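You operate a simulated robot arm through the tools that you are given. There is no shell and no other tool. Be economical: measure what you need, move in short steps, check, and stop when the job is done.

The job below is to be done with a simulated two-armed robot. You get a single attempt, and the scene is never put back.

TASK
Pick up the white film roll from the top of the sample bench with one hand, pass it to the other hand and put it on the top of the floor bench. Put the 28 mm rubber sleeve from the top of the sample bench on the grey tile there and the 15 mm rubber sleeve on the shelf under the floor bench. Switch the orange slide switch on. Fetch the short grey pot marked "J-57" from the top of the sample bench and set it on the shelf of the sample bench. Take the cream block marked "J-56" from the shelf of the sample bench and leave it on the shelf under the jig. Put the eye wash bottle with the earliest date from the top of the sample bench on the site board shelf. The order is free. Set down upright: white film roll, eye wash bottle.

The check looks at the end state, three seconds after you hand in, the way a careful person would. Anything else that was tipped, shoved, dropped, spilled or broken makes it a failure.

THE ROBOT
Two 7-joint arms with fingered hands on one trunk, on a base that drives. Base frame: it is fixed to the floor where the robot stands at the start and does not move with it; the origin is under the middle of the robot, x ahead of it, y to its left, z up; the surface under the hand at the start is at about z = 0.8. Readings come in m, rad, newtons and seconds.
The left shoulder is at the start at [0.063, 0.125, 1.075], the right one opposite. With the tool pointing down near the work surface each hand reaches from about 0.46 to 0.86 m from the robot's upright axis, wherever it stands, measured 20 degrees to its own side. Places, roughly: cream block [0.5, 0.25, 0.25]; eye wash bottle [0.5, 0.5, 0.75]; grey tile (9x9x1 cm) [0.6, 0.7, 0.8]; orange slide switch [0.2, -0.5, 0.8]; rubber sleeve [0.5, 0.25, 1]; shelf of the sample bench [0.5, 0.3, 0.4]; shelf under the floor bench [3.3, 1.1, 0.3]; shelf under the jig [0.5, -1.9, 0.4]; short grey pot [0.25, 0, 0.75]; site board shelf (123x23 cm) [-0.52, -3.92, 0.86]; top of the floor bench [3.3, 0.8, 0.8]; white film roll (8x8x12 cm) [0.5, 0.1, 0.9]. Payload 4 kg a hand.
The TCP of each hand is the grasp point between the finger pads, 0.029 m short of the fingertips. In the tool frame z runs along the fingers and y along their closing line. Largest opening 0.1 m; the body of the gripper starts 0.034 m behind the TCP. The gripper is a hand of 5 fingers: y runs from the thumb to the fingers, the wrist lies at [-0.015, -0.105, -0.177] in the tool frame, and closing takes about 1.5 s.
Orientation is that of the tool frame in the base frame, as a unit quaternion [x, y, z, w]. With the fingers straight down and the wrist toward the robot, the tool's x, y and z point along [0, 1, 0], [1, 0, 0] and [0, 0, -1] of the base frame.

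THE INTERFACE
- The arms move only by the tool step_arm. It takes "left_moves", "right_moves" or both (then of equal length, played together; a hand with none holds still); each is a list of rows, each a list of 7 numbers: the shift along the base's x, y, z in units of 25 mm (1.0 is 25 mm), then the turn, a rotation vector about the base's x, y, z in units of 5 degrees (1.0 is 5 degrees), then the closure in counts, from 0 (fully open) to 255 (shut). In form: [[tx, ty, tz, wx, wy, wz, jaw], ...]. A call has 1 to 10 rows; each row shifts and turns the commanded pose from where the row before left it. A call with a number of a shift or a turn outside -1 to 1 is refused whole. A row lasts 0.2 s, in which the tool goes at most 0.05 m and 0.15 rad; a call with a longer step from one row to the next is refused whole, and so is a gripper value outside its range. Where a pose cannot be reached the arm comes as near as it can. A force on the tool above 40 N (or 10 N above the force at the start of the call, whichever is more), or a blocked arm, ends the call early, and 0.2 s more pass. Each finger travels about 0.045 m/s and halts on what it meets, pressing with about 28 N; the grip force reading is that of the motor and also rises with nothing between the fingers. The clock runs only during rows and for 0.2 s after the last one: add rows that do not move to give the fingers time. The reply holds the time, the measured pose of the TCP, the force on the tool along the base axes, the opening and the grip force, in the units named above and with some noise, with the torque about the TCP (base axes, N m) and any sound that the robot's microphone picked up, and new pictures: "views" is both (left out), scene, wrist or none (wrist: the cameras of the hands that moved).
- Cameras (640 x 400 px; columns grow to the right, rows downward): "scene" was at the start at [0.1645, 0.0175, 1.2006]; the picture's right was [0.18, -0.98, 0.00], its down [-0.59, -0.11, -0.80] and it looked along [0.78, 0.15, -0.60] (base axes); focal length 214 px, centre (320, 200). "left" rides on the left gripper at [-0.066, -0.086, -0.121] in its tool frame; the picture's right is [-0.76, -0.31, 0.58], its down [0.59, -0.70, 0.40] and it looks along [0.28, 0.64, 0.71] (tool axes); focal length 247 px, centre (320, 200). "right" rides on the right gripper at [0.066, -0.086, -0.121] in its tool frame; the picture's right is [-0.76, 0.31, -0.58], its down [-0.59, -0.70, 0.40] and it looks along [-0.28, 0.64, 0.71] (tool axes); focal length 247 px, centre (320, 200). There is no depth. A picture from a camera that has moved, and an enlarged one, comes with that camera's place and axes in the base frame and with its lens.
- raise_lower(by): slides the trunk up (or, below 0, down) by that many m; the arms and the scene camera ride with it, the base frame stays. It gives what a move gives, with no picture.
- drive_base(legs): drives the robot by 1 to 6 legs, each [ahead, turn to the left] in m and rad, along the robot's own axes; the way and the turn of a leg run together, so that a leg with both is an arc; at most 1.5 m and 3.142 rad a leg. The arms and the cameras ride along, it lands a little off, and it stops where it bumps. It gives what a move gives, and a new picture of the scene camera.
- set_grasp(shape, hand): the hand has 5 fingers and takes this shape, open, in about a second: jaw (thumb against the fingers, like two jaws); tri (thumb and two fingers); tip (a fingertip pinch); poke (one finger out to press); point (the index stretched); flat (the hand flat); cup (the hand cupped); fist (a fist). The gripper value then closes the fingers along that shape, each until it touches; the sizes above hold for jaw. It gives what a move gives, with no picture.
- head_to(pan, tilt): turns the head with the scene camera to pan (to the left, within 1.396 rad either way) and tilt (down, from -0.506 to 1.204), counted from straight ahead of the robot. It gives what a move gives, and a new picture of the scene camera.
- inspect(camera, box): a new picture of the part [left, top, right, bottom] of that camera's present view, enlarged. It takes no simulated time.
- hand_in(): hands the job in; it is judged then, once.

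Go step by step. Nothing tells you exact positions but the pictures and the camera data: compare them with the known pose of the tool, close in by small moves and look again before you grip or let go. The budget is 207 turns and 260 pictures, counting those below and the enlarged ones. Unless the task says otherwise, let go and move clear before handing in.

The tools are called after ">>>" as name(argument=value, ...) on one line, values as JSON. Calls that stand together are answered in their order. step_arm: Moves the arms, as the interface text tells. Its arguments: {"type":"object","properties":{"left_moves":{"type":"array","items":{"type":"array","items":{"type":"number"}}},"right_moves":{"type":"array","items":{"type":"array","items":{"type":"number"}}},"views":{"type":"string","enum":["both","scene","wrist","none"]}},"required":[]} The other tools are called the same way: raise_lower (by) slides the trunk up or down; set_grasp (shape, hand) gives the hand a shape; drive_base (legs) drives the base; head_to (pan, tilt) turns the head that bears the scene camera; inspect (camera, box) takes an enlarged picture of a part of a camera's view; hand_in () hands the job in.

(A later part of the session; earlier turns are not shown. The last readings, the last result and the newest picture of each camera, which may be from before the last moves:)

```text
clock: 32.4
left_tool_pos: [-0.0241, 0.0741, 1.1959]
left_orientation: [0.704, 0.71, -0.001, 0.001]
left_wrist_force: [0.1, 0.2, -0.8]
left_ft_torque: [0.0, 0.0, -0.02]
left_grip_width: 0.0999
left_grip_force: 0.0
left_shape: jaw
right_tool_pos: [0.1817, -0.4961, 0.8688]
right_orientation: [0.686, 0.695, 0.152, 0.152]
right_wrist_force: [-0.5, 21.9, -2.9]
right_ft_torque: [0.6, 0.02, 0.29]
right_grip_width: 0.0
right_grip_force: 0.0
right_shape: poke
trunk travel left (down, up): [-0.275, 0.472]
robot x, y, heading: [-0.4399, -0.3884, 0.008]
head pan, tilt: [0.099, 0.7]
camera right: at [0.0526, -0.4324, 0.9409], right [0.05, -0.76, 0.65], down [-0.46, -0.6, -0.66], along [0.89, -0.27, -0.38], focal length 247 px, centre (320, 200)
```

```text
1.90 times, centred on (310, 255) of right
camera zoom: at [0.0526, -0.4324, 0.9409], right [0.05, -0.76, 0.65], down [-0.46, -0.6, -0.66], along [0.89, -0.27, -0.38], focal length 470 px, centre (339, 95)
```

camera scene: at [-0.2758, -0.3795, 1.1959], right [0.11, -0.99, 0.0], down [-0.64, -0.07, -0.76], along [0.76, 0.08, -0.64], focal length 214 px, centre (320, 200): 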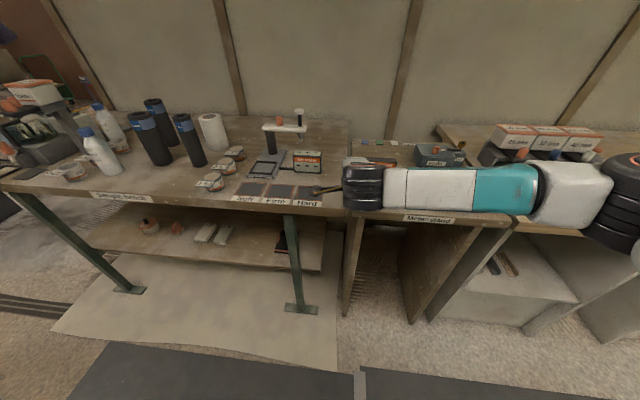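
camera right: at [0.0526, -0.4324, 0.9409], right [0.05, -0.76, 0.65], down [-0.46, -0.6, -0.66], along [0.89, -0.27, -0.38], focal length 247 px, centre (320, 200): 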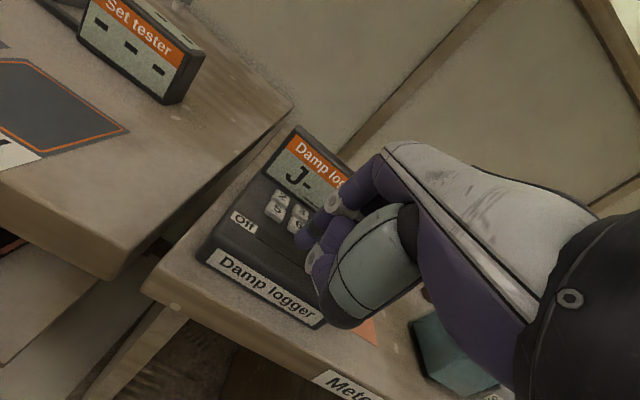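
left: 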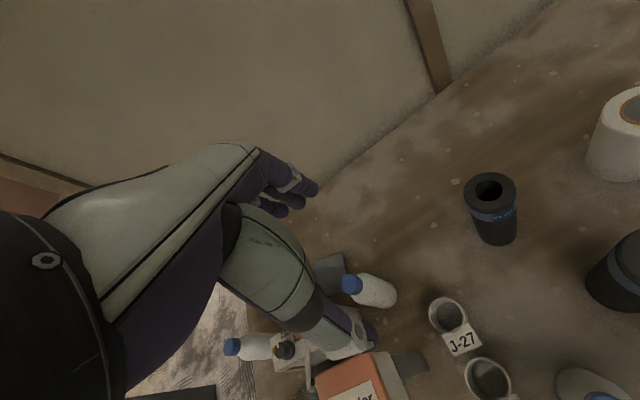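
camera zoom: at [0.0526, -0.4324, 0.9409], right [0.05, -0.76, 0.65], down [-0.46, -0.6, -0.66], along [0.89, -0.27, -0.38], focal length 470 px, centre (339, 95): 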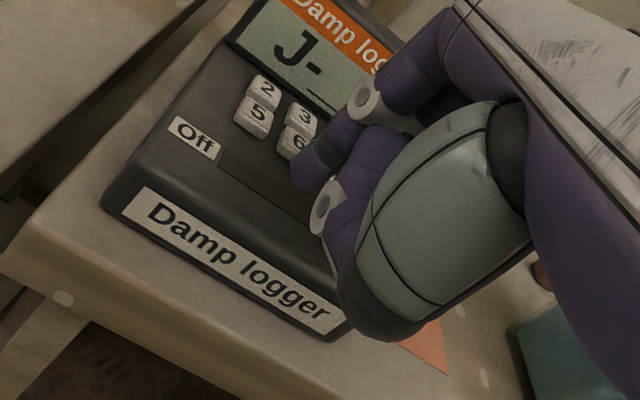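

The display changed from "Off" to "J-__": it is on. I retreat upward.

>>> step_arm(right_moves=[[0, 0.4, 0, 0, 0, 0, 0], [0, 0, 1, 0, 0, 0, 0], [0, 0, 1, 0, 0, 0, 0], [0, 0, 1, 0, 1, 0, 0], [0, 0, 1, 0, 1, 0, 0], [0, 0, 1, 0, 1, 0, 0], [0, 0, 1, 0, 1, 0, 0], [-0.6, 0, 1, 0, 1, 0, 0]], views="wrist")

>>> inspect(camera="right", box=[180, 200, 420, 400])

>>> set_grasp(hand="right", shape="jaw")

```text
clock: 34.2
left_tool_pos: [-0.0238, 0.0713, 1.1972]
left_orientation: [0.704, 0.71, 0.0, 0.0]
left_wrist_force: [1.3, 0.6, 0.1]
left_ft_torque: [0.03, 0.03, -0.02]
left_grip_width: 0.0999
left_grip_force: 0.1
left_shape: jaw
right_tool_pos: [0.167, -0.4905, 1.0429]
right_orientation: [0.704, 0.71, -0.001, -0.001]
right_wrist_force: [0.6, -0.5, 0.2]
right_ft_torque: [-0.02, 0.0, -0.01]
right_grip_width: 0.0
right_grip_force: 0.1
right_shape: poke
trunk travel left (down, up): [-0.275, 0.472]
robot x, y, heading: [-0.4408, -0.3938, 0.007]
head pan, tilt: [0.099, 0.7]
camera right: at [0.0819, -0.4249, 1.1639], right [0.31, -0.75, 0.58], down [-0.7, -0.59, -0.4], along [0.64, -0.28, -0.71], focal length 247 px, centre (320, 200)
```

right: 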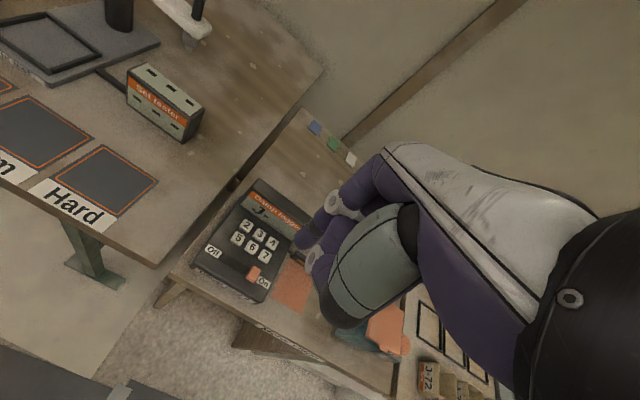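

```text
2.00 times, centred on (300, 300) of right
camera zoom: at [0.0819, -0.4249, 1.1639], right [0.31, -0.75, 0.58], down [-0.7, -0.59, -0.4], along [0.64, -0.28, -0.71], focal length 494 px, centre (360, 0)
```

zoom: 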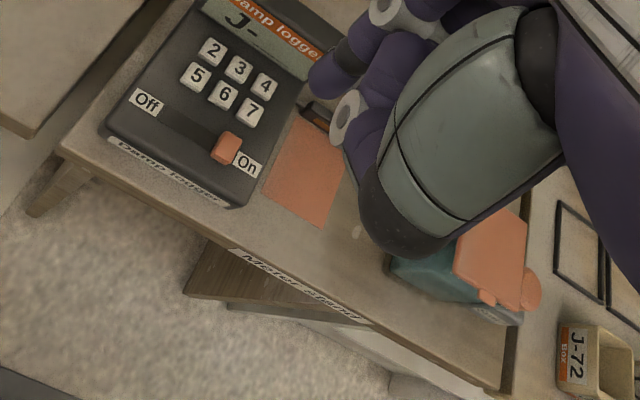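

```text
clock: 35.1
left_tool_pos: [-0.024, 0.0703, 1.1973]
left_orientation: [0.704, 0.711, 0.001, 0.0]
left_wrist_force: [0.0, -0.3, -0.3]
left_ft_torque: [-0.03, 0.02, 0.02]
left_grip_width: 0.0998
left_grip_force: 0.0
left_shape: jaw
right_tool_pos: [0.1678, -0.4908, 1.0422]
right_orientation: [0.703, 0.711, -0.001, 0.0]
right_wrist_force: [-0.4, 0.4, 0.6]
right_ft_torque: [0.04, -0.01, 0.01]
right_grip_width: 0.0999
right_grip_force: 0.0
right_shape: jaw
trunk travel left (down, up): [-0.275, 0.472]
robot x, y, heading: [-0.4388, -0.3898, 0.005]
head pan, tilt: [0.099, 0.7]
```

The switch is on. Now to the bottles: I raise the right hand, move left along the bench, and read the dates.

>>> step_arm(right_moves=[[-1, 0, 1, 0, 0, 0, 0], [-1, 0, 1, 0, 0, 0, 0], [-1, 0, 1, 0, 0, 0, 0], [0, 0, 1, 0, 0, 0, 0], [0, 0, 1, 0, 0, 0, 0], [0, 0, 1, 0, 0, 0, 0]], views="none")

>>> drive_base(legs=[[0, 1.565], [0.75, 0], [0, -1.57]])

>>> head_to(pan=0.3, tilt=0.55)

```text
clock: 36.5
left_tool_pos: [-0.0233, 0.0713, 1.1973]
left_orientation: [0.704, 0.71, 0.0, 0.0]
left_wrist_force: [0.8, -0.1, 0.9]
left_ft_torque: [0.0, -0.04, -0.03]
left_grip_width: 0.0999
left_grip_force: 0.0
left_shape: jaw
right_tool_pos: [0.0925, -0.4903, 1.1948]
right_orientation: [0.704, 0.71, 0.0, 0.001]
right_wrist_force: [0.2, 0.7, 0.5]
right_ft_torque: [-0.01, -0.03, 0.01]
right_grip_width: 0.0999
right_grip_force: 0.1
right_shape: jaw
trunk travel left (down, up): [-0.275, 0.472]
robot x, y, heading: [-0.4387, -0.392, 0.008]
head pan, tilt: [0.099, 0.7]
```

```text
clock: 48.4
left_tool_pos: [-0.0427, 0.8196, 1.1988]
left_orientation: [0.697, 0.717, 0.0, 0.0]
left_wrist_force: [0.1, 0.3, 0.2]
left_ft_torque: [0.01, 0.04, -0.02]
left_grip_width: 0.0997
left_grip_force: 0.1
left_shape: jaw
right_tool_pos: [0.0866, 0.2585, 1.1938]
right_orientation: [0.697, 0.717, -0.001, -0.001]
right_wrist_force: [-0.6, 0.8, -0.2]
right_ft_torque: [0.0, -0.04, 0.0]
right_grip_width: 0.0999
right_grip_force: 0.1
right_shape: jaw
trunk travel left (down, up): [-0.275, 0.472]
robot x, y, heading: [-0.4496, 0.3473, 0.026]
head pan, tilt: [0.099, 0.7]
camera scene: at [-0.2851, 0.3632, 1.1959], right [0.13, -0.99, 0.0], down [-0.64, -0.08, -0.76], along [0.76, 0.1, -0.64], focal length 214 px, centre (320, 200)
```

scene: 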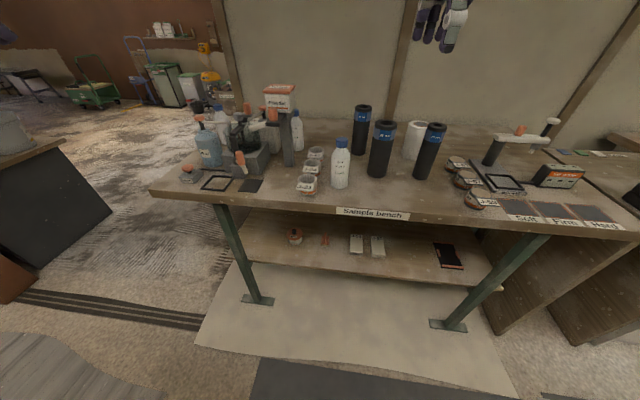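

```text
clock: 49.1
left_tool_pos: [-0.0423, 0.8189, 1.1976]
left_orientation: [0.697, 0.717, 0.0, 0.0]
left_wrist_force: [-0.7, 0.0, -0.1]
left_ft_torque: [-0.01, -0.03, 0.01]
left_grip_width: 0.0995
left_grip_force: 0.1
left_shape: jaw
right_tool_pos: [0.0858, 0.2604, 1.1948]
right_orientation: [0.697, 0.717, 0.0, 0.0]
right_wrist_force: [0.6, 0.1, 0.0]
right_ft_torque: [0.02, 0.03, 0.04]
right_grip_width: 0.0998
right_grip_force: 0.0
right_shape: jaw
trunk travel left (down, up): [-0.275, 0.472]
robot x, y, heading: [-0.4494, 0.3462, 0.028]
head pan, tilt: [0.3, 0.55]
camera scene: at [-0.2843, 0.3814, 1.209], right [0.32, -0.95, 0.0], down [-0.5, -0.17, -0.85], along [0.81, 0.27, -0.52], focal length 214 px, centre (320, 200)
```

scene: 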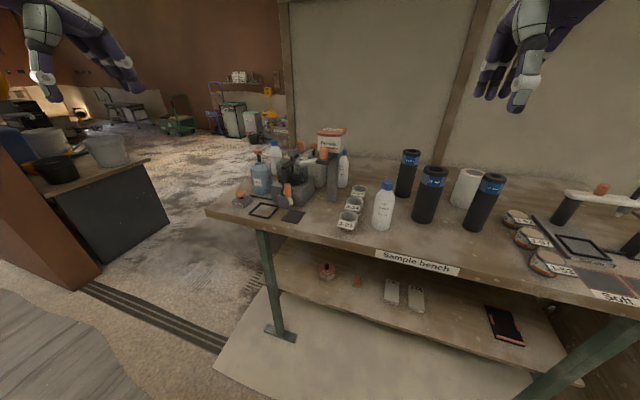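

>>> inspect(camera="scene", box=[330, 135, 410, 235])

>>> inspect(camera="scene", box=[225, 120, 365, 230])

>>> inspect(camera="left", box=[200, 150, 640, 400])

```text
4.00 times, centred on (370, 185) of scene
camera zoom: at [-0.2843, 0.3814, 1.209], right [0.32, -0.95, 0.0], down [-0.5, -0.17, -0.85], along [0.81, 0.27, -0.52], focal length 858 px, centre (120, 260)
```

zoom: 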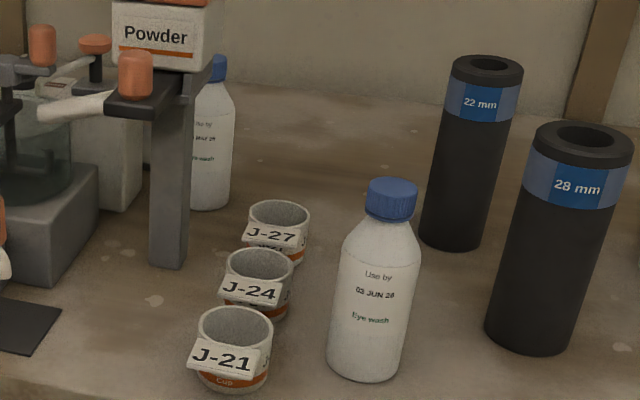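

```text
3.64 times, centred on (295, 175) of scene
camera zoom: at [-0.2843, 0.3814, 1.209], right [0.32, -0.95, 0.0], down [-0.5, -0.17, -0.85], along [0.81, 0.27, -0.52], focal length 780 px, centre (411, 291)
```

zoom: 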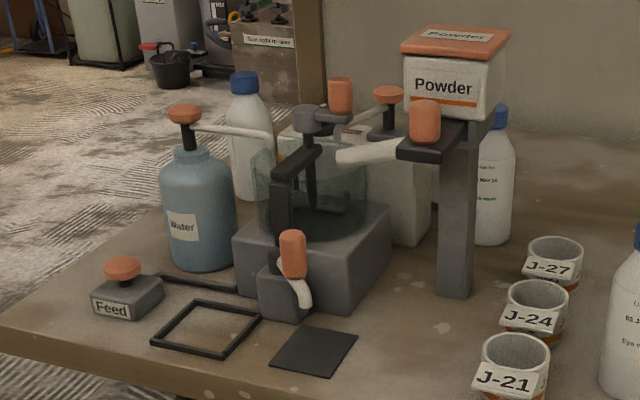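

```text
1.45 times, centred on (420, 275) of left
camera zoom: at [-0.127, 0.7522, 1.3191], right [-0.29, -0.77, -0.58], down [-0.72, 0.57, -0.4], along [0.63, 0.3, -0.71], focal length 359 px, centre (174, 91)
```

zoom: 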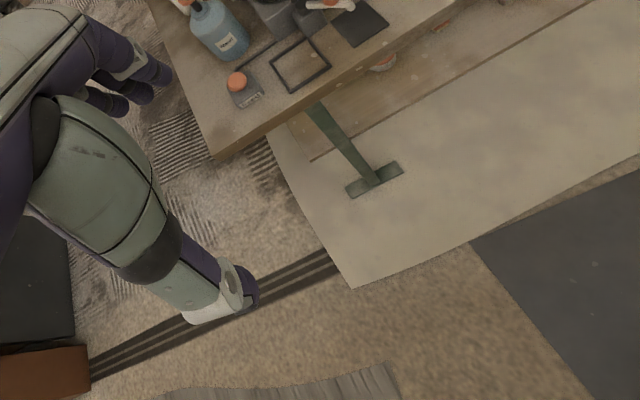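

>>> inspect(camera="scene", box=[262, 135, 302, 165])

>>> inspect(camera="scene", box=[330, 145, 370, 190])

>>> inspect(camera="scene", box=[368, 180, 398, 230])

```text
13.33 times, centred on (282, 150) of scene
camera zoom: at [-0.2843, 0.3814, 1.209], right [0.32, -0.95, 0.0], down [-0.5, -0.17, -0.85], along [0.81, 0.27, -0.52], focal length 2860 px, centre (827, 867)
```

zoom: 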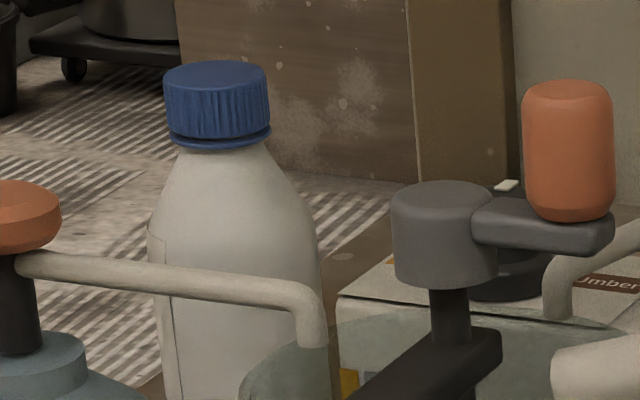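

```text
8.89 times, centred on (350, 168) of scene
camera zoom: at [-0.2843, 0.3814, 1.209], right [0.32, -0.95, 0.0], down [-0.5, -0.17, -0.85], along [0.81, 0.27, -0.52], focal length 1906 px, centre (53, 489)
```

zoom: 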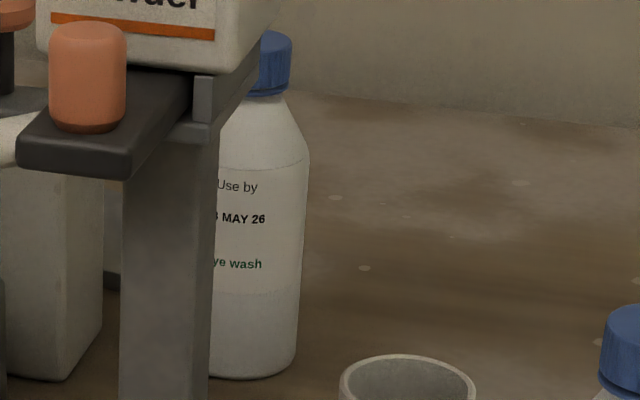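

```text
8.00 times, centred on (383, 205) of scene
camera zoom: at [-0.2843, 0.3814, 1.209], right [0.32, -0.95, 0.0], down [-0.5, -0.17, -0.85], along [0.81, 0.27, -0.52], focal length 1716 px, centre (-184, 160)
```

zoom: 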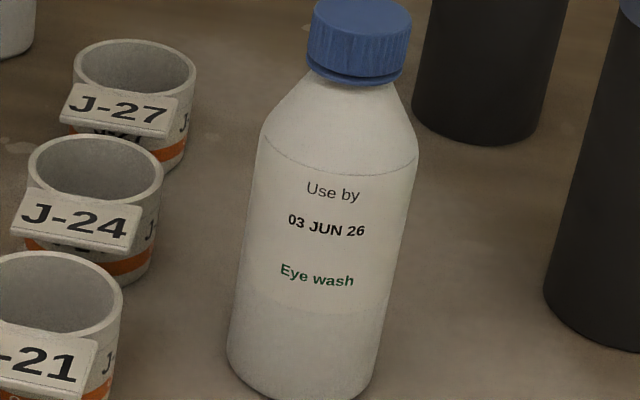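

Two dates: 03 JUN 26 and ?3 MAY 26; the third bottle's label faces left. I move left for a look at it.

>>> drive_base(legs=[[0, 1.2], [0.9, 0]])

>>> head_to(pan=-1.3, tilt=0.35)

```text
clock: 56.9
left_tool_pos: [-0.4417, 1.7491, 1.1958]
left_orientation: [0.168, 0.986, 0.0, 0.0]
left_wrist_force: [0.0, -0.8, 0.0]
left_ft_torque: [-0.03, -0.03, 0.01]
left_grip_width: 0.0998
left_grip_force: 0.1
left_shape: jaw
right_tool_pos: [0.1256, 1.6665, 1.1936]
right_orientation: [0.169, 0.986, -0.001, 0.0]
right_wrist_force: [-0.2, -0.6, -0.5]
right_ft_torque: [0.0, -0.01, 0.02]
right_grip_width: 0.0999
right_grip_force: 0.0
right_shape: jaw
trunk travel left (down, up): [-0.275, 0.472]
robot x, y, heading: [-0.1484, 1.2023, 1.229]
head pan, tilt: [0.3, 0.55]
camera scene: at [-0.1177, 1.365, 1.209], right [1.0, -0.04, 0.0], down [-0.02, -0.52, -0.85], along [0.03, 0.85, -0.52], focal length 214 px, centre (320, 200)
```

scene: 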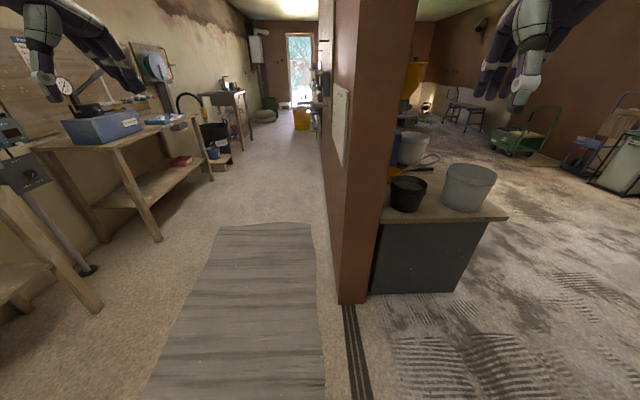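

```text
clock: 58.6
left_tool_pos: [-0.4432, 1.7463, 1.1982]
left_orientation: [0.168, 0.986, 0.0, -0.001]
left_wrist_force: [0.4, 0.3, 0.2]
left_ft_torque: [0.03, -0.02, 0.02]
left_grip_width: 0.0998
left_grip_force: 0.0
left_shape: jaw
right_tool_pos: [0.1259, 1.6674, 1.1941]
right_orientation: [0.169, 0.986, 0.001, 0.0]
right_wrist_force: [-0.6, -0.3, -0.6]
right_ft_torque: [-0.01, 0.0, 0.01]
right_grip_width: 0.0997
right_grip_force: 0.0
right_shape: jaw
trunk travel left (down, up): [-0.275, 0.472]
robot x, y, heading: [-0.1483, 1.1985, 1.23]
head pan, tilt: [-1.3, 0.351]
camera scene: at [-0.0283, 1.2687, 1.2273], right [-0.07, -1.0, 0.0], down [-0.34, 0.02, -0.94], along [0.94, -0.06, -0.34], focal length 214 px, centre (320, 200)
```

scene: 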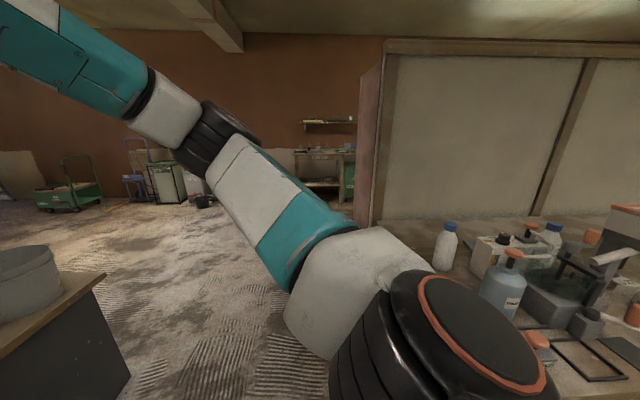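

>>> inspect(camera="scene", box=[425, 215, 475, 275])

>>> inspect(camera="scene", box=[270, 100, 390, 220])

>>> inspect(camera="scene", box=[430, 200, 640, 380])

```text
6.67 times, centred on (450, 245) of scene
camera zoom: at [-0.0283, 1.2687, 1.2273], right [-0.07, -1.0, 0.0], down [-0.34, 0.02, -0.94], along [0.94, -0.06, -0.34], focal length 1430 px, centre (-547, -100)
```

zoom: 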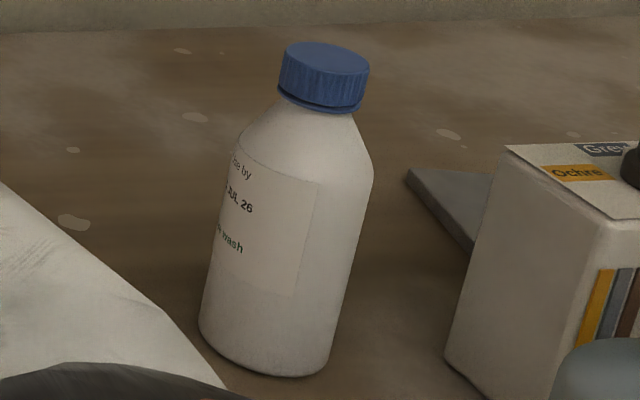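

```text
3.33 times, centred on (330, 160) of scene
camera zoom: at [-0.0283, 1.2687, 1.2273], right [-0.07, -1.0, 0.0], down [-0.34, 0.02, -0.94], along [0.94, -0.06, -0.34], focal length 715 px, centre (287, 333)
```

zoom: 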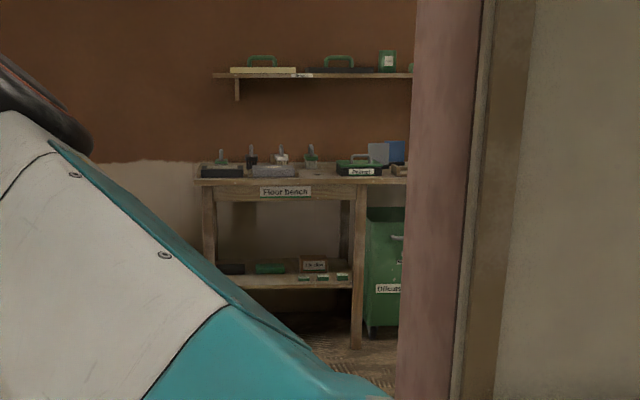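

```text
2.22 times, centred on (535, 290) of scene
camera zoom: at [-0.0283, 1.2687, 1.2273], right [-0.07, -1.0, 0.0], down [-0.34, 0.02, -0.94], along [0.94, -0.06, -0.34], focal length 477 px, centre (-158, 0)
```

zoom: 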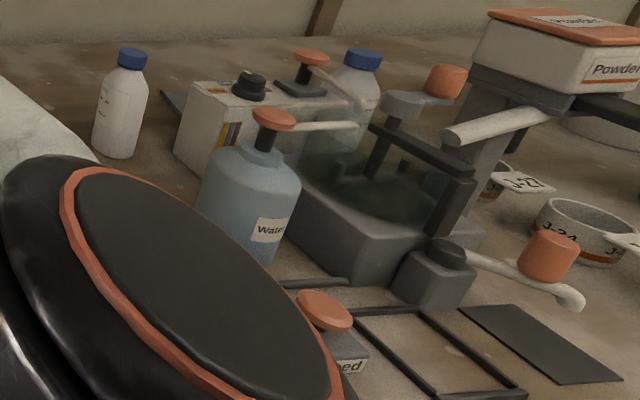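

The third bottle says JUL 26, so the MAY 26 bottle at about [0.48,0.55] is earliest. I return to stand in front of the bottles and sleeves.

>>> drive_base(legs=[[-0.75, 0], [0, -1.23], [0.25, 0]])

>>> head_to(pan=0.2, tilt=0.75)

```text
clock: 67.3
left_tool_pos: [0.2715, 0.9453, 1.1968]
left_orientation: [0.708, 0.707, 0.0, 0.0]
left_wrist_force: [0.3, -0.5, -0.3]
left_ft_torque: [0.01, 0.0, 0.05]
left_grip_width: 0.0998
left_grip_force: 0.1
left_shape: jaw
right_tool_pos: [0.3839, 0.3813, 1.194]
right_orientation: [0.707, 0.707, 0.0, -0.002]
right_wrist_force: [-0.1, -1.0, -0.4]
right_ft_torque: [0.0, 0.03, -0.02]
right_grip_width: 0.1
right_grip_force: 0.0
right_shape: jaw
trunk travel left (down, up): [-0.275, 0.472]
robot x, y, heading: [-0.1476, 0.4855, 0.0]
head pan, tilt: [-1.3, 0.351]
camera scene: at [-0.043, 0.3985, 1.2273], right [-0.96, -0.27, 0.0], down [-0.09, 0.33, -0.94], along [0.25, -0.9, -0.34], focal length 214 px, centre (320, 200)
```

scene: 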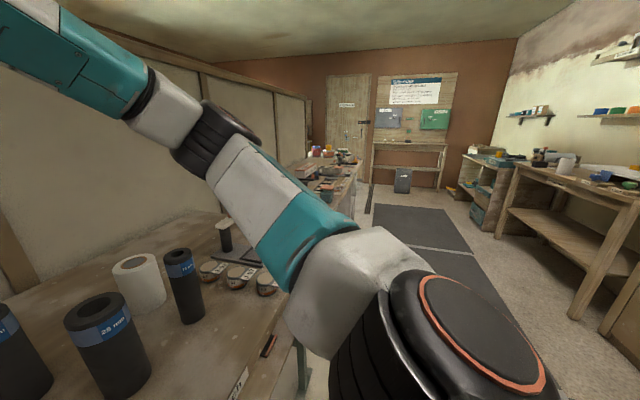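

```text
clock: 68.9
left_tool_pos: [0.2717, 0.9464, 1.197]
left_orientation: [0.707, 0.707, 0.0, 0.0]
left_wrist_force: [0.6, 0.3, -0.7]
left_ft_torque: [0.01, 0.01, -0.01]
left_grip_width: 0.0999
left_grip_force: 0.1
left_shape: jaw
right_tool_pos: [0.3833, 0.3819, 1.1939]
right_orientation: [0.707, 0.707, 0.0, 0.0]
right_wrist_force: [0.7, 0.1, -1.0]
right_ft_torque: [-0.02, -0.02, 0.0]
right_grip_width: 0.1
right_grip_force: 0.0
right_shape: jaw
trunk travel left (down, up): [-0.275, 0.472]
robot x, y, heading: [-0.1421, 0.4869, -0.002]
head pan, tilt: [0.201, 0.75]
camera scene: at [0.0127, 0.5048, 1.1917], right [0.2, -0.98, 0.0], down [-0.67, -0.14, -0.73], along [0.72, 0.15, -0.68], focal length 214 px, centre (320, 200)
```

scene: 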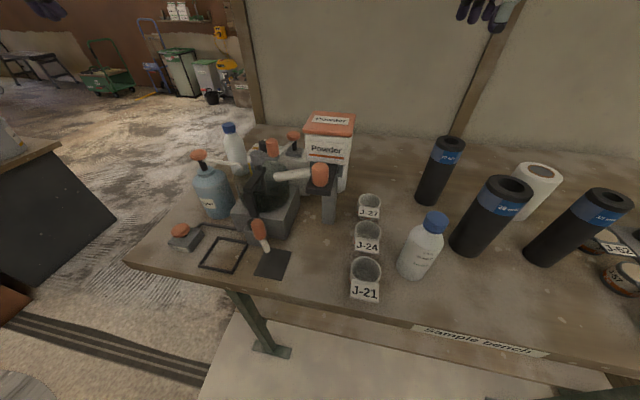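

The MAY bottle is hidden behind the powder hopper from here; I bring the right hand in with a turned wrist to see it with its camera.

>>> step_arm(right_moves=[[0, 0.3, 0.3, 0, 0, 1, 0], [0, 0.3, 0.3, 0, 0, 1, 0], [0.3, 0.3, 0.3, 0, 0, 1, 0], [0.3, 0.3, 0, 0, 0, 1, 0], [0.3, 0.3, 0, 0, 0, 1, 0], [0.3, 0.3, 0, 0, 0, 1, 0], [0.3, 0.3, 0, 0, 0, 1, 0], [0.3, 0.3, 0, 0, 0, 1, 0], [0.3, 0.3, 0, 0, 0, 1, 0]], views="both")

```text
clock: 70.9
left_tool_pos: [0.2726, 0.945, 1.1968]
left_orientation: [0.707, 0.707, -0.002, 0.0]
left_wrist_force: [-0.7, -0.3, 0.3]
left_ft_torque: [0.0, 0.0, -0.02]
left_grip_width: 0.1001
left_grip_force: 0.1
left_shape: jaw
right_tool_pos: [0.4376, 0.4498, 1.2159]
right_orientation: [0.382, 0.924, 0.0, 0.0]
right_wrist_force: [-0.6, -0.2, 0.1]
right_ft_torque: [0.0, 0.01, 0.03]
right_grip_width: 0.0998
right_grip_force: 0.0
right_shape: jaw
trunk travel left (down, up): [-0.275, 0.472]
robot x, y, heading: [-0.1441, 0.4873, -0.001]
head pan, tilt: [0.201, 0.75]
camera scene: at [0.0129, 0.5051, 1.1916], right [0.2, -0.98, 0.0], down [-0.67, -0.14, -0.73], along [0.72, 0.15, -0.68], focal length 214 px, centre (320, 200)
camera right: at [0.3296, 0.4361, 1.3367], right [0.75, -0.32, 0.58], down [-0.08, -0.91, -0.4], along [0.65, 0.25, -0.71], focal length 247 px, centre (320, 200)
```

scene: 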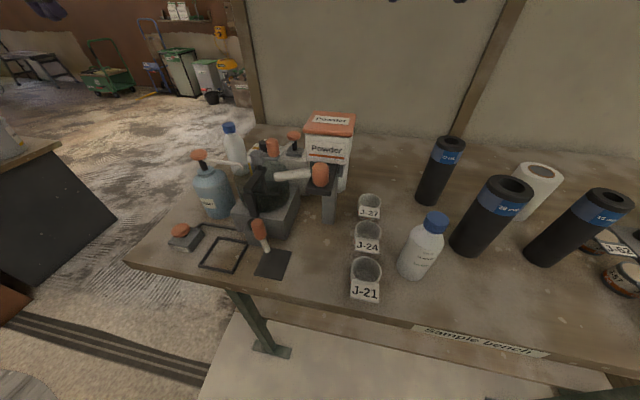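
right: 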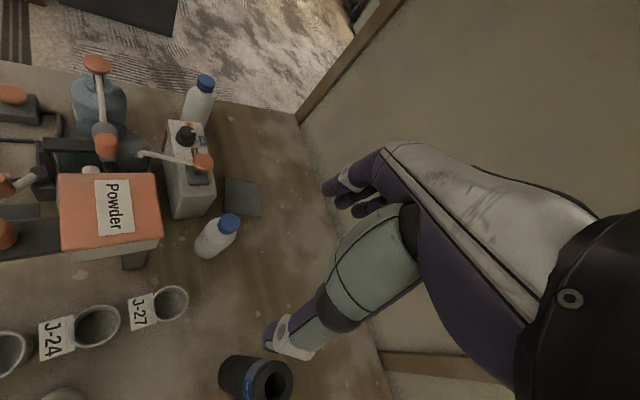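

The MAY bottle cap is at about [0.481,0.551], tile around [0.575,0.644]. I move above the bottle and start down.

>>> step_arm(right_moves=[[0.9, 1, -0.2, 0, 0, 0, 0], [0.85, 1, -0.5, 0, 0, 0, 0], [0, 1, -1, 0, 0, 0, 0], [0, 1, -1, 0, 0, 0, 0], [0, 0, -1, 0, 0, 0, 0], [0, 0, -1, 0, 0, 0, 0], [0, 0, -1, 0, 0, 0, 0], [0, 0, -1, 0, 0, 0, 0], [0, 0, 0, 0, 0, 0, 0]], views="both")

```text
clock: 72.9
left_tool_pos: [0.2725, 0.945, 1.1977]
left_orientation: [0.707, 0.707, -0.001, -0.001]
left_wrist_force: [-0.2, -0.9, 0.1]
left_ft_torque: [0.02, 0.01, 0.0]
left_grip_width: 0.0998
left_grip_force: 0.0
left_shape: jaw
right_tool_pos: [0.4652, 0.5316, 1.0581]
right_orientation: [0.382, 0.924, 0.0, 0.0]
right_wrist_force: [0.1, -0.1, -0.1]
right_ft_torque: [0.03, 0.01, 0.0]
right_grip_width: 0.1
right_grip_force: 0.0
right_shape: jaw
right hand out of reach, approached as far as the arm can: row 2
trunk travel left (down, up): [-0.275, 0.472]
robot x, y, heading: [-0.1472, 0.4885, -0.003]
head pan, tilt: [0.201, 0.75]
camera scene: at [0.0126, 0.5049, 1.1917], right [0.2, -0.98, 0.0], down [-0.67, -0.14, -0.73], along [0.72, 0.15, -0.68], focal length 214 px, centre (320, 200)
camera right: at [0.3578, 0.5188, 1.1772], right [0.75, -0.32, 0.58], down [-0.08, -0.91, -0.4], along [0.65, 0.25, -0.71], focal length 247 px, centre (320, 200)
```

scene: 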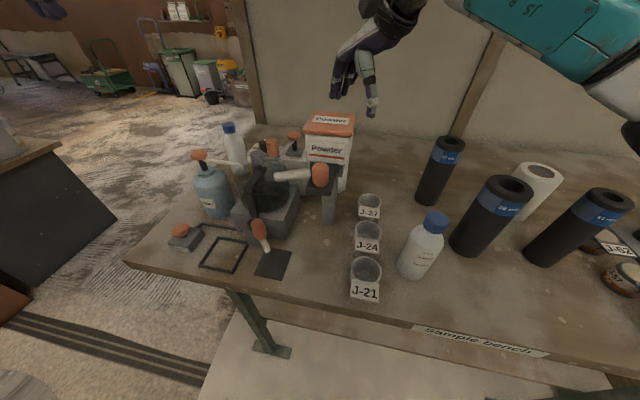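
right: 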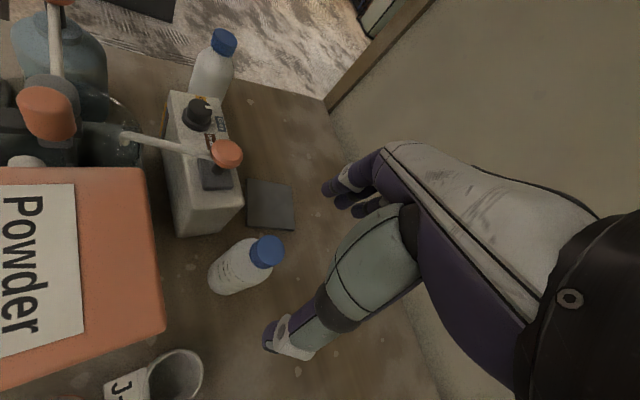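

The hand camera would come near the hopper; I turn the wrist further so it stays to the right of it.

>>> step_arm(right_moves=[[0.1, 0.1, 0, 0, 0, 1, 0], [0.1, 0.1, 0, 0, 0, 1, 0], [0.1, 0.1, 0, 0, 0, 1, 0], [0.1, 0.1, 0, 0, 0, 1, 0], [0.1, 0.1, 0, 0, 0, 1, 0], [0.1, 0.1, 0, 0, 0, 1, 0], [0, 0.1, 0, 0, 0, 1, 0], [0, 0.1, 0, 0, 0, 1, 0], [0, 0, 0, 0, 0, 1, 0], [0, 0, 0, 0, 0, 0, 0]], views="both")

```text
clock: 75.1
left_tool_pos: [0.272, 0.9448, 1.1975]
left_orientation: [0.707, 0.707, 0.0, 0.0]
left_wrist_force: [-0.7, 0.1, 0.1]
left_ft_torque: [0.0, -0.02, 0.0]
left_grip_width: 0.0997
left_grip_force: 0.0
left_shape: jaw
right_tool_pos: [0.4698, 0.5353, 1.0577]
right_orientation: [0.321, 0.947, -0.001, 0.001]
right_wrist_force: [0.5, 0.2, -0.1]
right_ft_torque: [-0.02, -0.01, 0.01]
right_grip_width: 0.0999
right_grip_force: 0.1
right_shape: jaw
right hand out of reach, approached as far as the arm can: row 3, 4, 5, 6, 7, 8, 9
trunk travel left (down, up): [-0.275, 0.472]
robot x, y, heading: [-0.1475, 0.4849, -0.002]
head pan, tilt: [0.201, 0.75]
camera scene: at [0.0127, 0.5049, 1.1917], right [0.2, -0.98, 0.0], down [-0.67, -0.14, -0.73], along [0.72, 0.15, -0.68], focal length 214 px, centre (320, 200)
camera right: at [0.3646, 0.5084, 1.1776], right [0.79, -0.22, 0.58], down [0.04, -0.92, -0.4], along [0.61, 0.34, -0.71], focal length 247 px, centre (320, 200)
```

scene: 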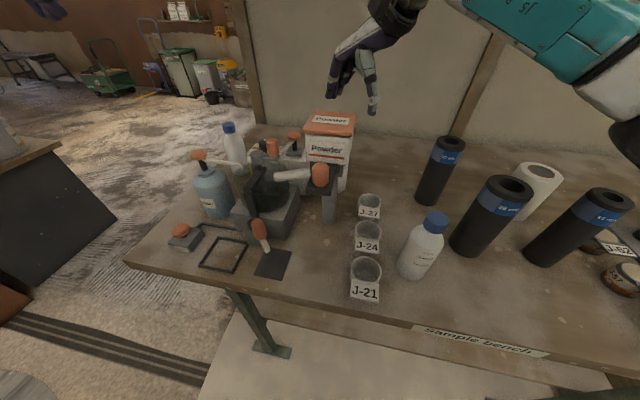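
right: 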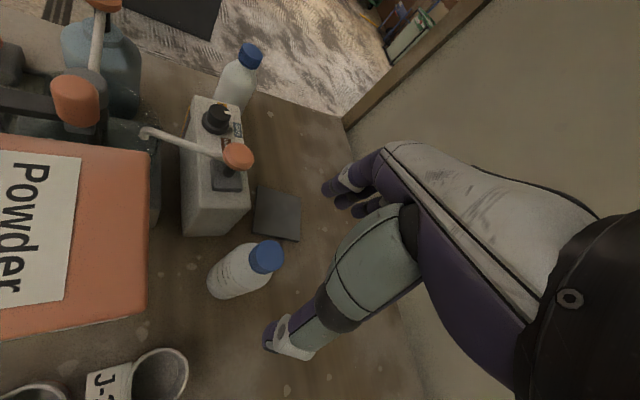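

The right wrist is at its limit there; I park the right hand and use the left hand for this corner: first the 28 mm sleeve onto the tile, then the bottle.

>>> step_arm(right_moves=[[0, 0, 1, 0, 0, -1, 0], [0, 0, 1, 0, 0, -1, 0], [0, 0, 1, 0, 0, -1, 0], [0, 0, 1, 0, 0, -1, 0], [0, -1, 1, 0, 0, -1, 0], [-1, -1, 1, 0, 0, -1, 0], [-1, -1, 0, 0, 0, -1, 0], [-1, -1, 0, 0, 0, -1, 0], [-1, -1, 0, 0, 0, -1, 0], [-1, -1, 0, 0, 0, -1, 0]], views="none")

>>> step_arm(right_moves=[[-1, -1, 0, 0, 0, -1, 0], [-1, -1, 0, 0, 0, -1, 0], [0, -1, 0, 0, 0, 0, 0], [0, -1, 0, 0, 0, 0, 0], [0, -1, 0, 0, 0, 0, 0], [0, -1, 0, 0, 0, 0, 0], [0, -1, 0, 0, 0, 0, 0], [0, -1, 0, 0, 0, 0, 0], [0, -1, 0, 0, 0, 0, 0], [0, -1, 0, 0, 0, 0, 0]], views="none")

>>> step_arm(left_moves=[[0.2, -1, 0, 0, 0, -1, 0], [0.2, -1, 0, 0, 0, -1, 0], [0.2, -1, 0, 0, 0, -1, 0], [0.2, -1, 0, 0, 0, 0, 0], [0.2, -1, 0, 0, 0, 0, 0], [0, -1, 0, 0, 0, 0, 0], [0, -1, 0, 0, 0, 0, 0], [0, -1, 0, 0, 0, 0, 0], [0, -1, 0, 0, 0, 0, 0], [0, -1, 0, 0, 0, 0, 0]], views="none")

>>> step_arm(left_moves=[[0.2, -1, 0, 0, 0, 0, 0], [0.2, -1, 0, 0, 0, 0, 0], [0.2, -1, 0, 0, 0, 0, 0], [0.2, -1, 0, 0, 0, 0, 0], [0.2, -1, 0, 0, 0, 0, 0], [0, -1, 0, 0, 0, 0, 0], [0, -1, 0, 0, 0, 0, 0], [0, -1, 0, 0, 0, 0, 0], [0, -1, 0, 0, 0, 0, 0], [0, -1, 0, 0, 0, 0, 0]], views="both")

```text
clock: 77.3
left_tool_pos: [0.2717, 0.9454, 1.198]
left_orientation: [0.707, 0.707, 0.0, 0.0]
left_wrist_force: [0.0, -0.8, 1.0]
left_ft_torque: [-0.01, -0.04, -0.03]
left_grip_width: 0.0997
left_grip_force: 0.1
left_shape: jaw
right_tool_pos: [0.3449, 0.3863, 1.206]
right_orientation: [0.692, 0.722, 0.0, 0.0]
right_wrist_force: [0.3, -0.2, -1.1]
right_ft_torque: [-0.01, 0.04, -0.01]
right_grip_width: 0.0999
right_grip_force: 0.0
right_shape: jaw
trunk travel left (down, up): [-0.275, 0.472]
robot x, y, heading: [-0.1508, 0.4822, 0.002]
head pan, tilt: [0.201, 0.75]
```

```text
clock: 79.5
left_tool_pos: [0.2718, 0.9436, 1.1976]
left_orientation: [0.707, 0.707, 0.0, -0.001]
left_wrist_force: [-0.3, 1.1, 0.7]
left_ft_torque: [0.01, 0.0, 0.01]
left_grip_width: 0.0998
left_grip_force: 0.0
left_shape: jaw
right_tool_pos: [0.2944, 0.1339, 1.2069]
right_orientation: [0.752, 0.66, 0.0, 0.0]
right_wrist_force: [0.6, 0.7, -0.4]
right_ft_torque: [-0.01, -0.02, 0.03]
right_grip_width: 0.0997
right_grip_force: 0.1
right_shape: jaw
trunk travel left (down, up): [-0.275, 0.472]
robot x, y, heading: [-0.1514, 0.4868, 0.004]
head pan, tilt: [0.201, 0.75]
```

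```text
clock: 81.7
left_tool_pos: [0.2968, 0.6945, 1.1968]
left_orientation: [0.793, 0.609, -0.001, 0.0]
left_wrist_force: [-0.1, 0.0, -0.8]
left_ft_torque: [0.04, 0.0, 0.02]
left_grip_width: 0.0998
left_grip_force: 0.1
left_shape: jaw
right_tool_pos: [0.2951, 0.1351, 1.2068]
right_orientation: [0.752, 0.659, 0.0, 0.0]
right_wrist_force: [0.0, 0.4, -0.3]
right_ft_torque: [0.01, 0.03, 0.0]
right_grip_width: 0.1
right_grip_force: 0.0
right_shape: jaw
trunk travel left (down, up): [-0.275, 0.472]
robot x, y, heading: [-0.1479, 0.487, -0.002]
head pan, tilt: [0.201, 0.75]
```

```text
clock: 83.9
left_tool_pos: [0.3203, 0.5134, 1.1975]
left_orientation: [0.794, 0.608, 0.0, 0.0]
left_wrist_force: [0.3, 0.8, 0.6]
left_ft_torque: [0.02, -0.03, 0.0]
left_grip_width: 0.0993
left_grip_force: 0.0
left_shape: jaw
left hand out of reach, approached as far as the arm can: row 8, 9, 10
right_tool_pos: [0.2952, 0.1362, 1.2071]
right_orientation: [0.752, 0.659, 0.0, 0.0]
right_wrist_force: [-0.7, -0.4, -0.4]
right_ft_torque: [-0.01, -0.02, 0.04]
right_grip_width: 0.0999
right_grip_force: 0.1
right_shape: jaw
trunk travel left (down, up): [-0.275, 0.472]
robot x, y, heading: [-0.1466, 0.4825, -0.002]
head pan, tilt: [0.201, 0.75]
camera scene: at [0.0123, 0.5046, 1.1917], right [0.2, -0.98, 0.0], down [-0.67, -0.14, -0.73], along [0.72, 0.15, -0.68], focal length 214 px, centre (320, 200)
camera left: at [0.2208, 0.4725, 1.3191], right [-0.49, -0.65, -0.58], down [-0.53, 0.75, -0.4], along [0.69, 0.11, -0.71], focal length 247 px, centre (320, 200)
```

scene: 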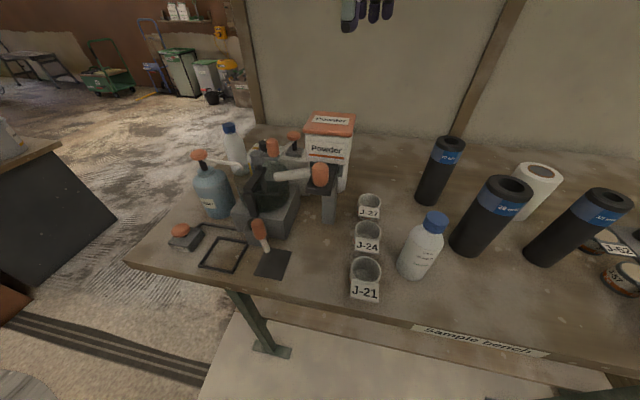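
left: 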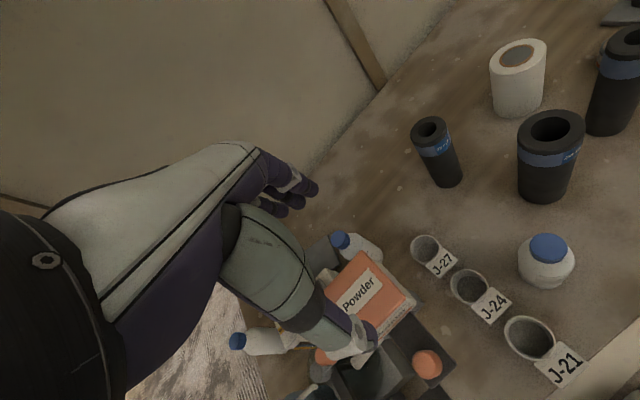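

The arms cannot cross the midline, so I reposition the base to have the 28 mm sleeve on the left hand's side.

>>> drive_base(legs=[[-0.2, 0], [0, -1.57], [0.45, 0], [0, 1.57], [0.15, 0]])

>>> step_arm(left_moves=[[0, 0.2, -0.2, 0, 0, 0, 0], [0, 0, 0, 0, 0, 0, 0]], views="both")

```text
clock: 96.6
left_tool_pos: [0.2719, 0.0639, 1.197]
left_orientation: [0.793, 0.609, -0.001, 0.0]
left_wrist_force: [-0.2, -0.4, 0.1]
left_ft_torque: [0.01, 0.02, 0.0]
left_grip_width: 0.0999
left_grip_force: 0.0
left_shape: jaw
right_tool_pos: [0.2469, -0.3139, 1.2069]
right_orientation: [0.752, 0.659, 0.0, -0.001]
right_wrist_force: [-0.4, -0.9, -0.1]
right_ft_torque: [0.03, 0.02, 0.01]
right_grip_width: 0.0999
right_grip_force: 0.0
right_shape: jaw
trunk travel left (down, up): [-0.275, 0.472]
robot x, y, heading: [-0.195, 0.0377, 0.006]
head pan, tilt: [0.201, 0.75]
camera scene: at [-0.0365, 0.0558, 1.1916], right [0.2, -0.98, 0.0], down [-0.67, -0.14, -0.73], along [0.72, 0.15, -0.68], focal length 214 px, centre (320, 200)
```

scene: 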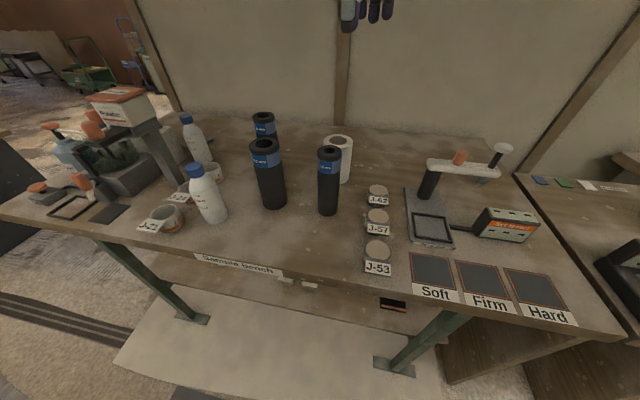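

```text
clock: 97.2
left_tool_pos: [0.2723, 0.0681, 1.1915]
left_orientation: [0.793, 0.609, -0.001, 0.0]
left_wrist_force: [-0.8, 0.0, 0.7]
left_ft_torque: [-0.02, 0.02, 0.01]
left_grip_width: 0.0998
left_grip_force: 0.0
left_shape: jaw
right_tool_pos: [0.2466, -0.3133, 1.2062]
right_orientation: [0.752, 0.659, 0.0, 0.0]
right_wrist_force: [0.0, 0.7, -0.8]
right_ft_torque: [-0.03, 0.01, 0.01]
right_grip_width: 0.0998
right_grip_force: 0.1
right_shape: jaw
trunk travel left (down, up): [-0.275, 0.472]
robot x, y, heading: [-0.1955, 0.037, 0.003]
head pan, tilt: [0.201, 0.75]
camera scene: at [-0.0372, 0.0557, 1.1917], right [0.2, -0.98, 0.0], down [-0.67, -0.14, -0.73], along [0.72, 0.15, -0.68], focal length 214 px, centre (320, 200)
camera left: at [0.1714, 0.0286, 1.3138], right [-0.49, -0.65, -0.58], down [-0.53, 0.75, -0.4], along [0.69, 0.11, -0.71], focal length 247 px, centre (320, 200)
```

scene: 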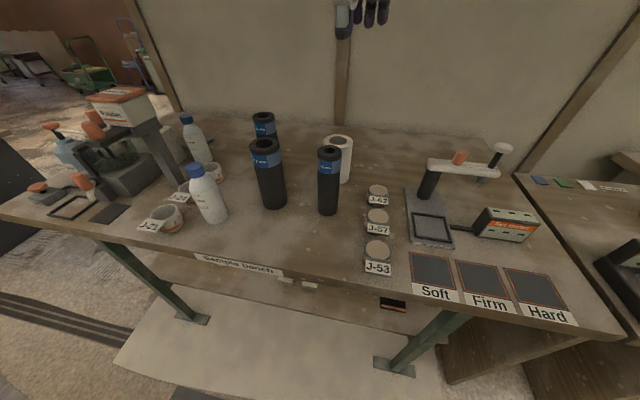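
left: 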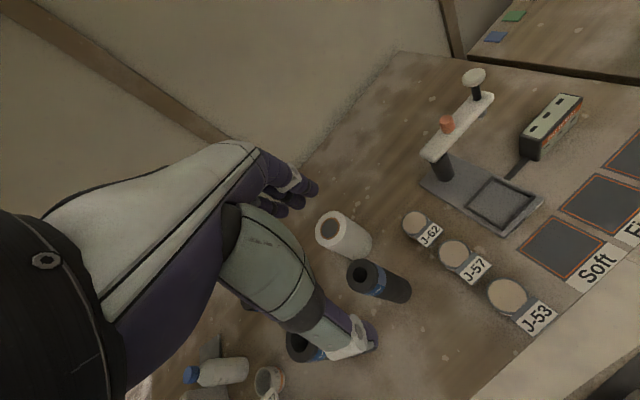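

>>> step_arm(left_moves=[[0.3, 0.9, -0.3, 0, 0, 0, 0], [0.3, 0.9, -0.3, 0, 0, 0, 0], [0.3, 0.9, -0.4, 0, 0, 0, 0], [0.3, 0.9, -0.4, 0, 0, 0, 0], [0.3, 0.9, -0.4, 0, 0, 0, 0], [0.3, 0.9, -0.4, 0, 0, 0, 0], [0.3, 0.9, -0.4, 0, 0, 0, 0], [0.4, 1, -0.4, 0, 0, 0, 0], [0, 0, 0, 0, 0, 0, 0]], views="both")

```text
clock: 99.2
left_tool_pos: [0.3337, 0.252, 1.116]
left_orientation: [0.793, 0.609, 0.0, 0.0]
left_wrist_force: [-0.6, -0.6, -0.1]
left_ft_torque: [-0.01, 0.02, 0.03]
left_grip_width: 0.0997
left_grip_force: 0.0
left_shape: jaw
right_tool_pos: [0.2458, -0.3137, 1.2075]
right_orientation: [0.752, 0.659, 0.0, 0.0]
right_wrist_force: [-0.8, -0.1, 0.4]
right_ft_torque: [-0.02, 0.03, -0.02]
right_grip_width: 0.0997
right_grip_force: 0.0
right_shape: jaw
trunk travel left (down, up): [-0.275, 0.472]
robot x, y, heading: [-0.198, 0.0379, -0.002]
head pan, tilt: [0.201, 0.75]
camera scene: at [-0.0372, 0.0556, 1.1917], right [0.2, -0.98, 0.0], down [-0.67, -0.14, -0.73], along [0.72, 0.15, -0.68], focal length 214 px, centre (320, 200)
camera left: at [0.2332, 0.212, 1.2383], right [-0.49, -0.65, -0.58], down [-0.53, 0.75, -0.4], along [0.69, 0.11, -0.71], focal length 247 px, centre (320, 200)
```

scene: 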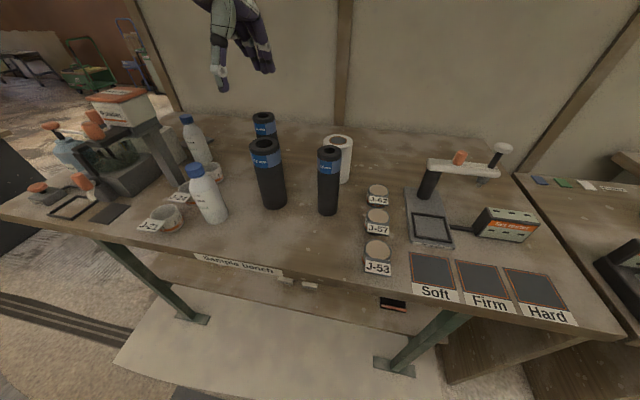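
left: 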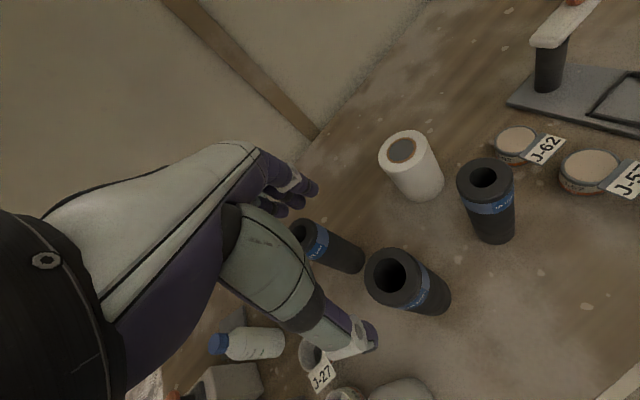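

Aligned above the 28 mm sleeve. I descend.

>>> step_arm(left_moves=[[0, 0, -1, 0, 0, 0, 0], [0, 0, -1, 0, 0, 0, 0], [0, 0, -1, 0, 0, 0, 0], [0, 0, -1, 0, 0, 0, 0], [0, 0, -0.9, 0, 0, 0, 0], [0, 0, 0, 0, 0, 0, 0]], views="both")

```text
clock: 100.6
left_tool_pos: [0.3338, 0.2502, 0.9949]
left_orientation: [0.793, 0.609, -0.001, -0.001]
left_wrist_force: [-0.9, 0.6, 0.4]
left_ft_torque: [0.01, -0.02, 0.04]
left_grip_width: 0.0997
left_grip_force: 0.0
left_shape: jaw
right_tool_pos: [0.2459, -0.3137, 1.207]
right_orientation: [0.751, 0.66, 0.0, 0.001]
right_wrist_force: [0.0, -0.5, -0.5]
right_ft_torque: [0.03, -0.02, -0.03]
right_grip_width: 0.1
right_grip_force: 0.0
right_shape: jaw
trunk travel left (down, up): [-0.275, 0.472]
robot x, y, heading: [-0.1929, 0.0343, 0.005]
head pan, tilt: [0.201, 0.75]
camera scene: at [-0.0372, 0.0558, 1.1917], right [0.2, -0.98, 0.0], down [-0.67, -0.14, -0.73], along [0.72, 0.15, -0.68], focal length 214 px, centre (320, 200)
camera left: at [0.2333, 0.2113, 1.1162], right [-0.49, -0.65, -0.58], down [-0.53, 0.75, -0.4], along [0.69, 0.11, -0.71], focal length 247 px, centre (320, 200)
```

scene: 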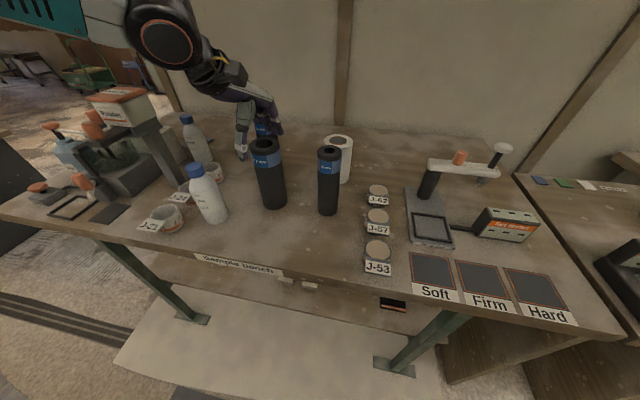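
left: 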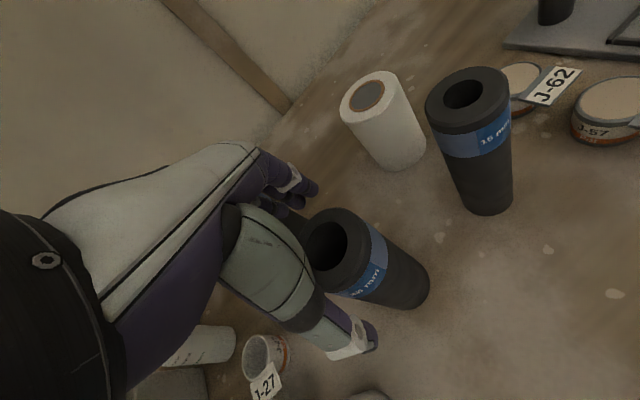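

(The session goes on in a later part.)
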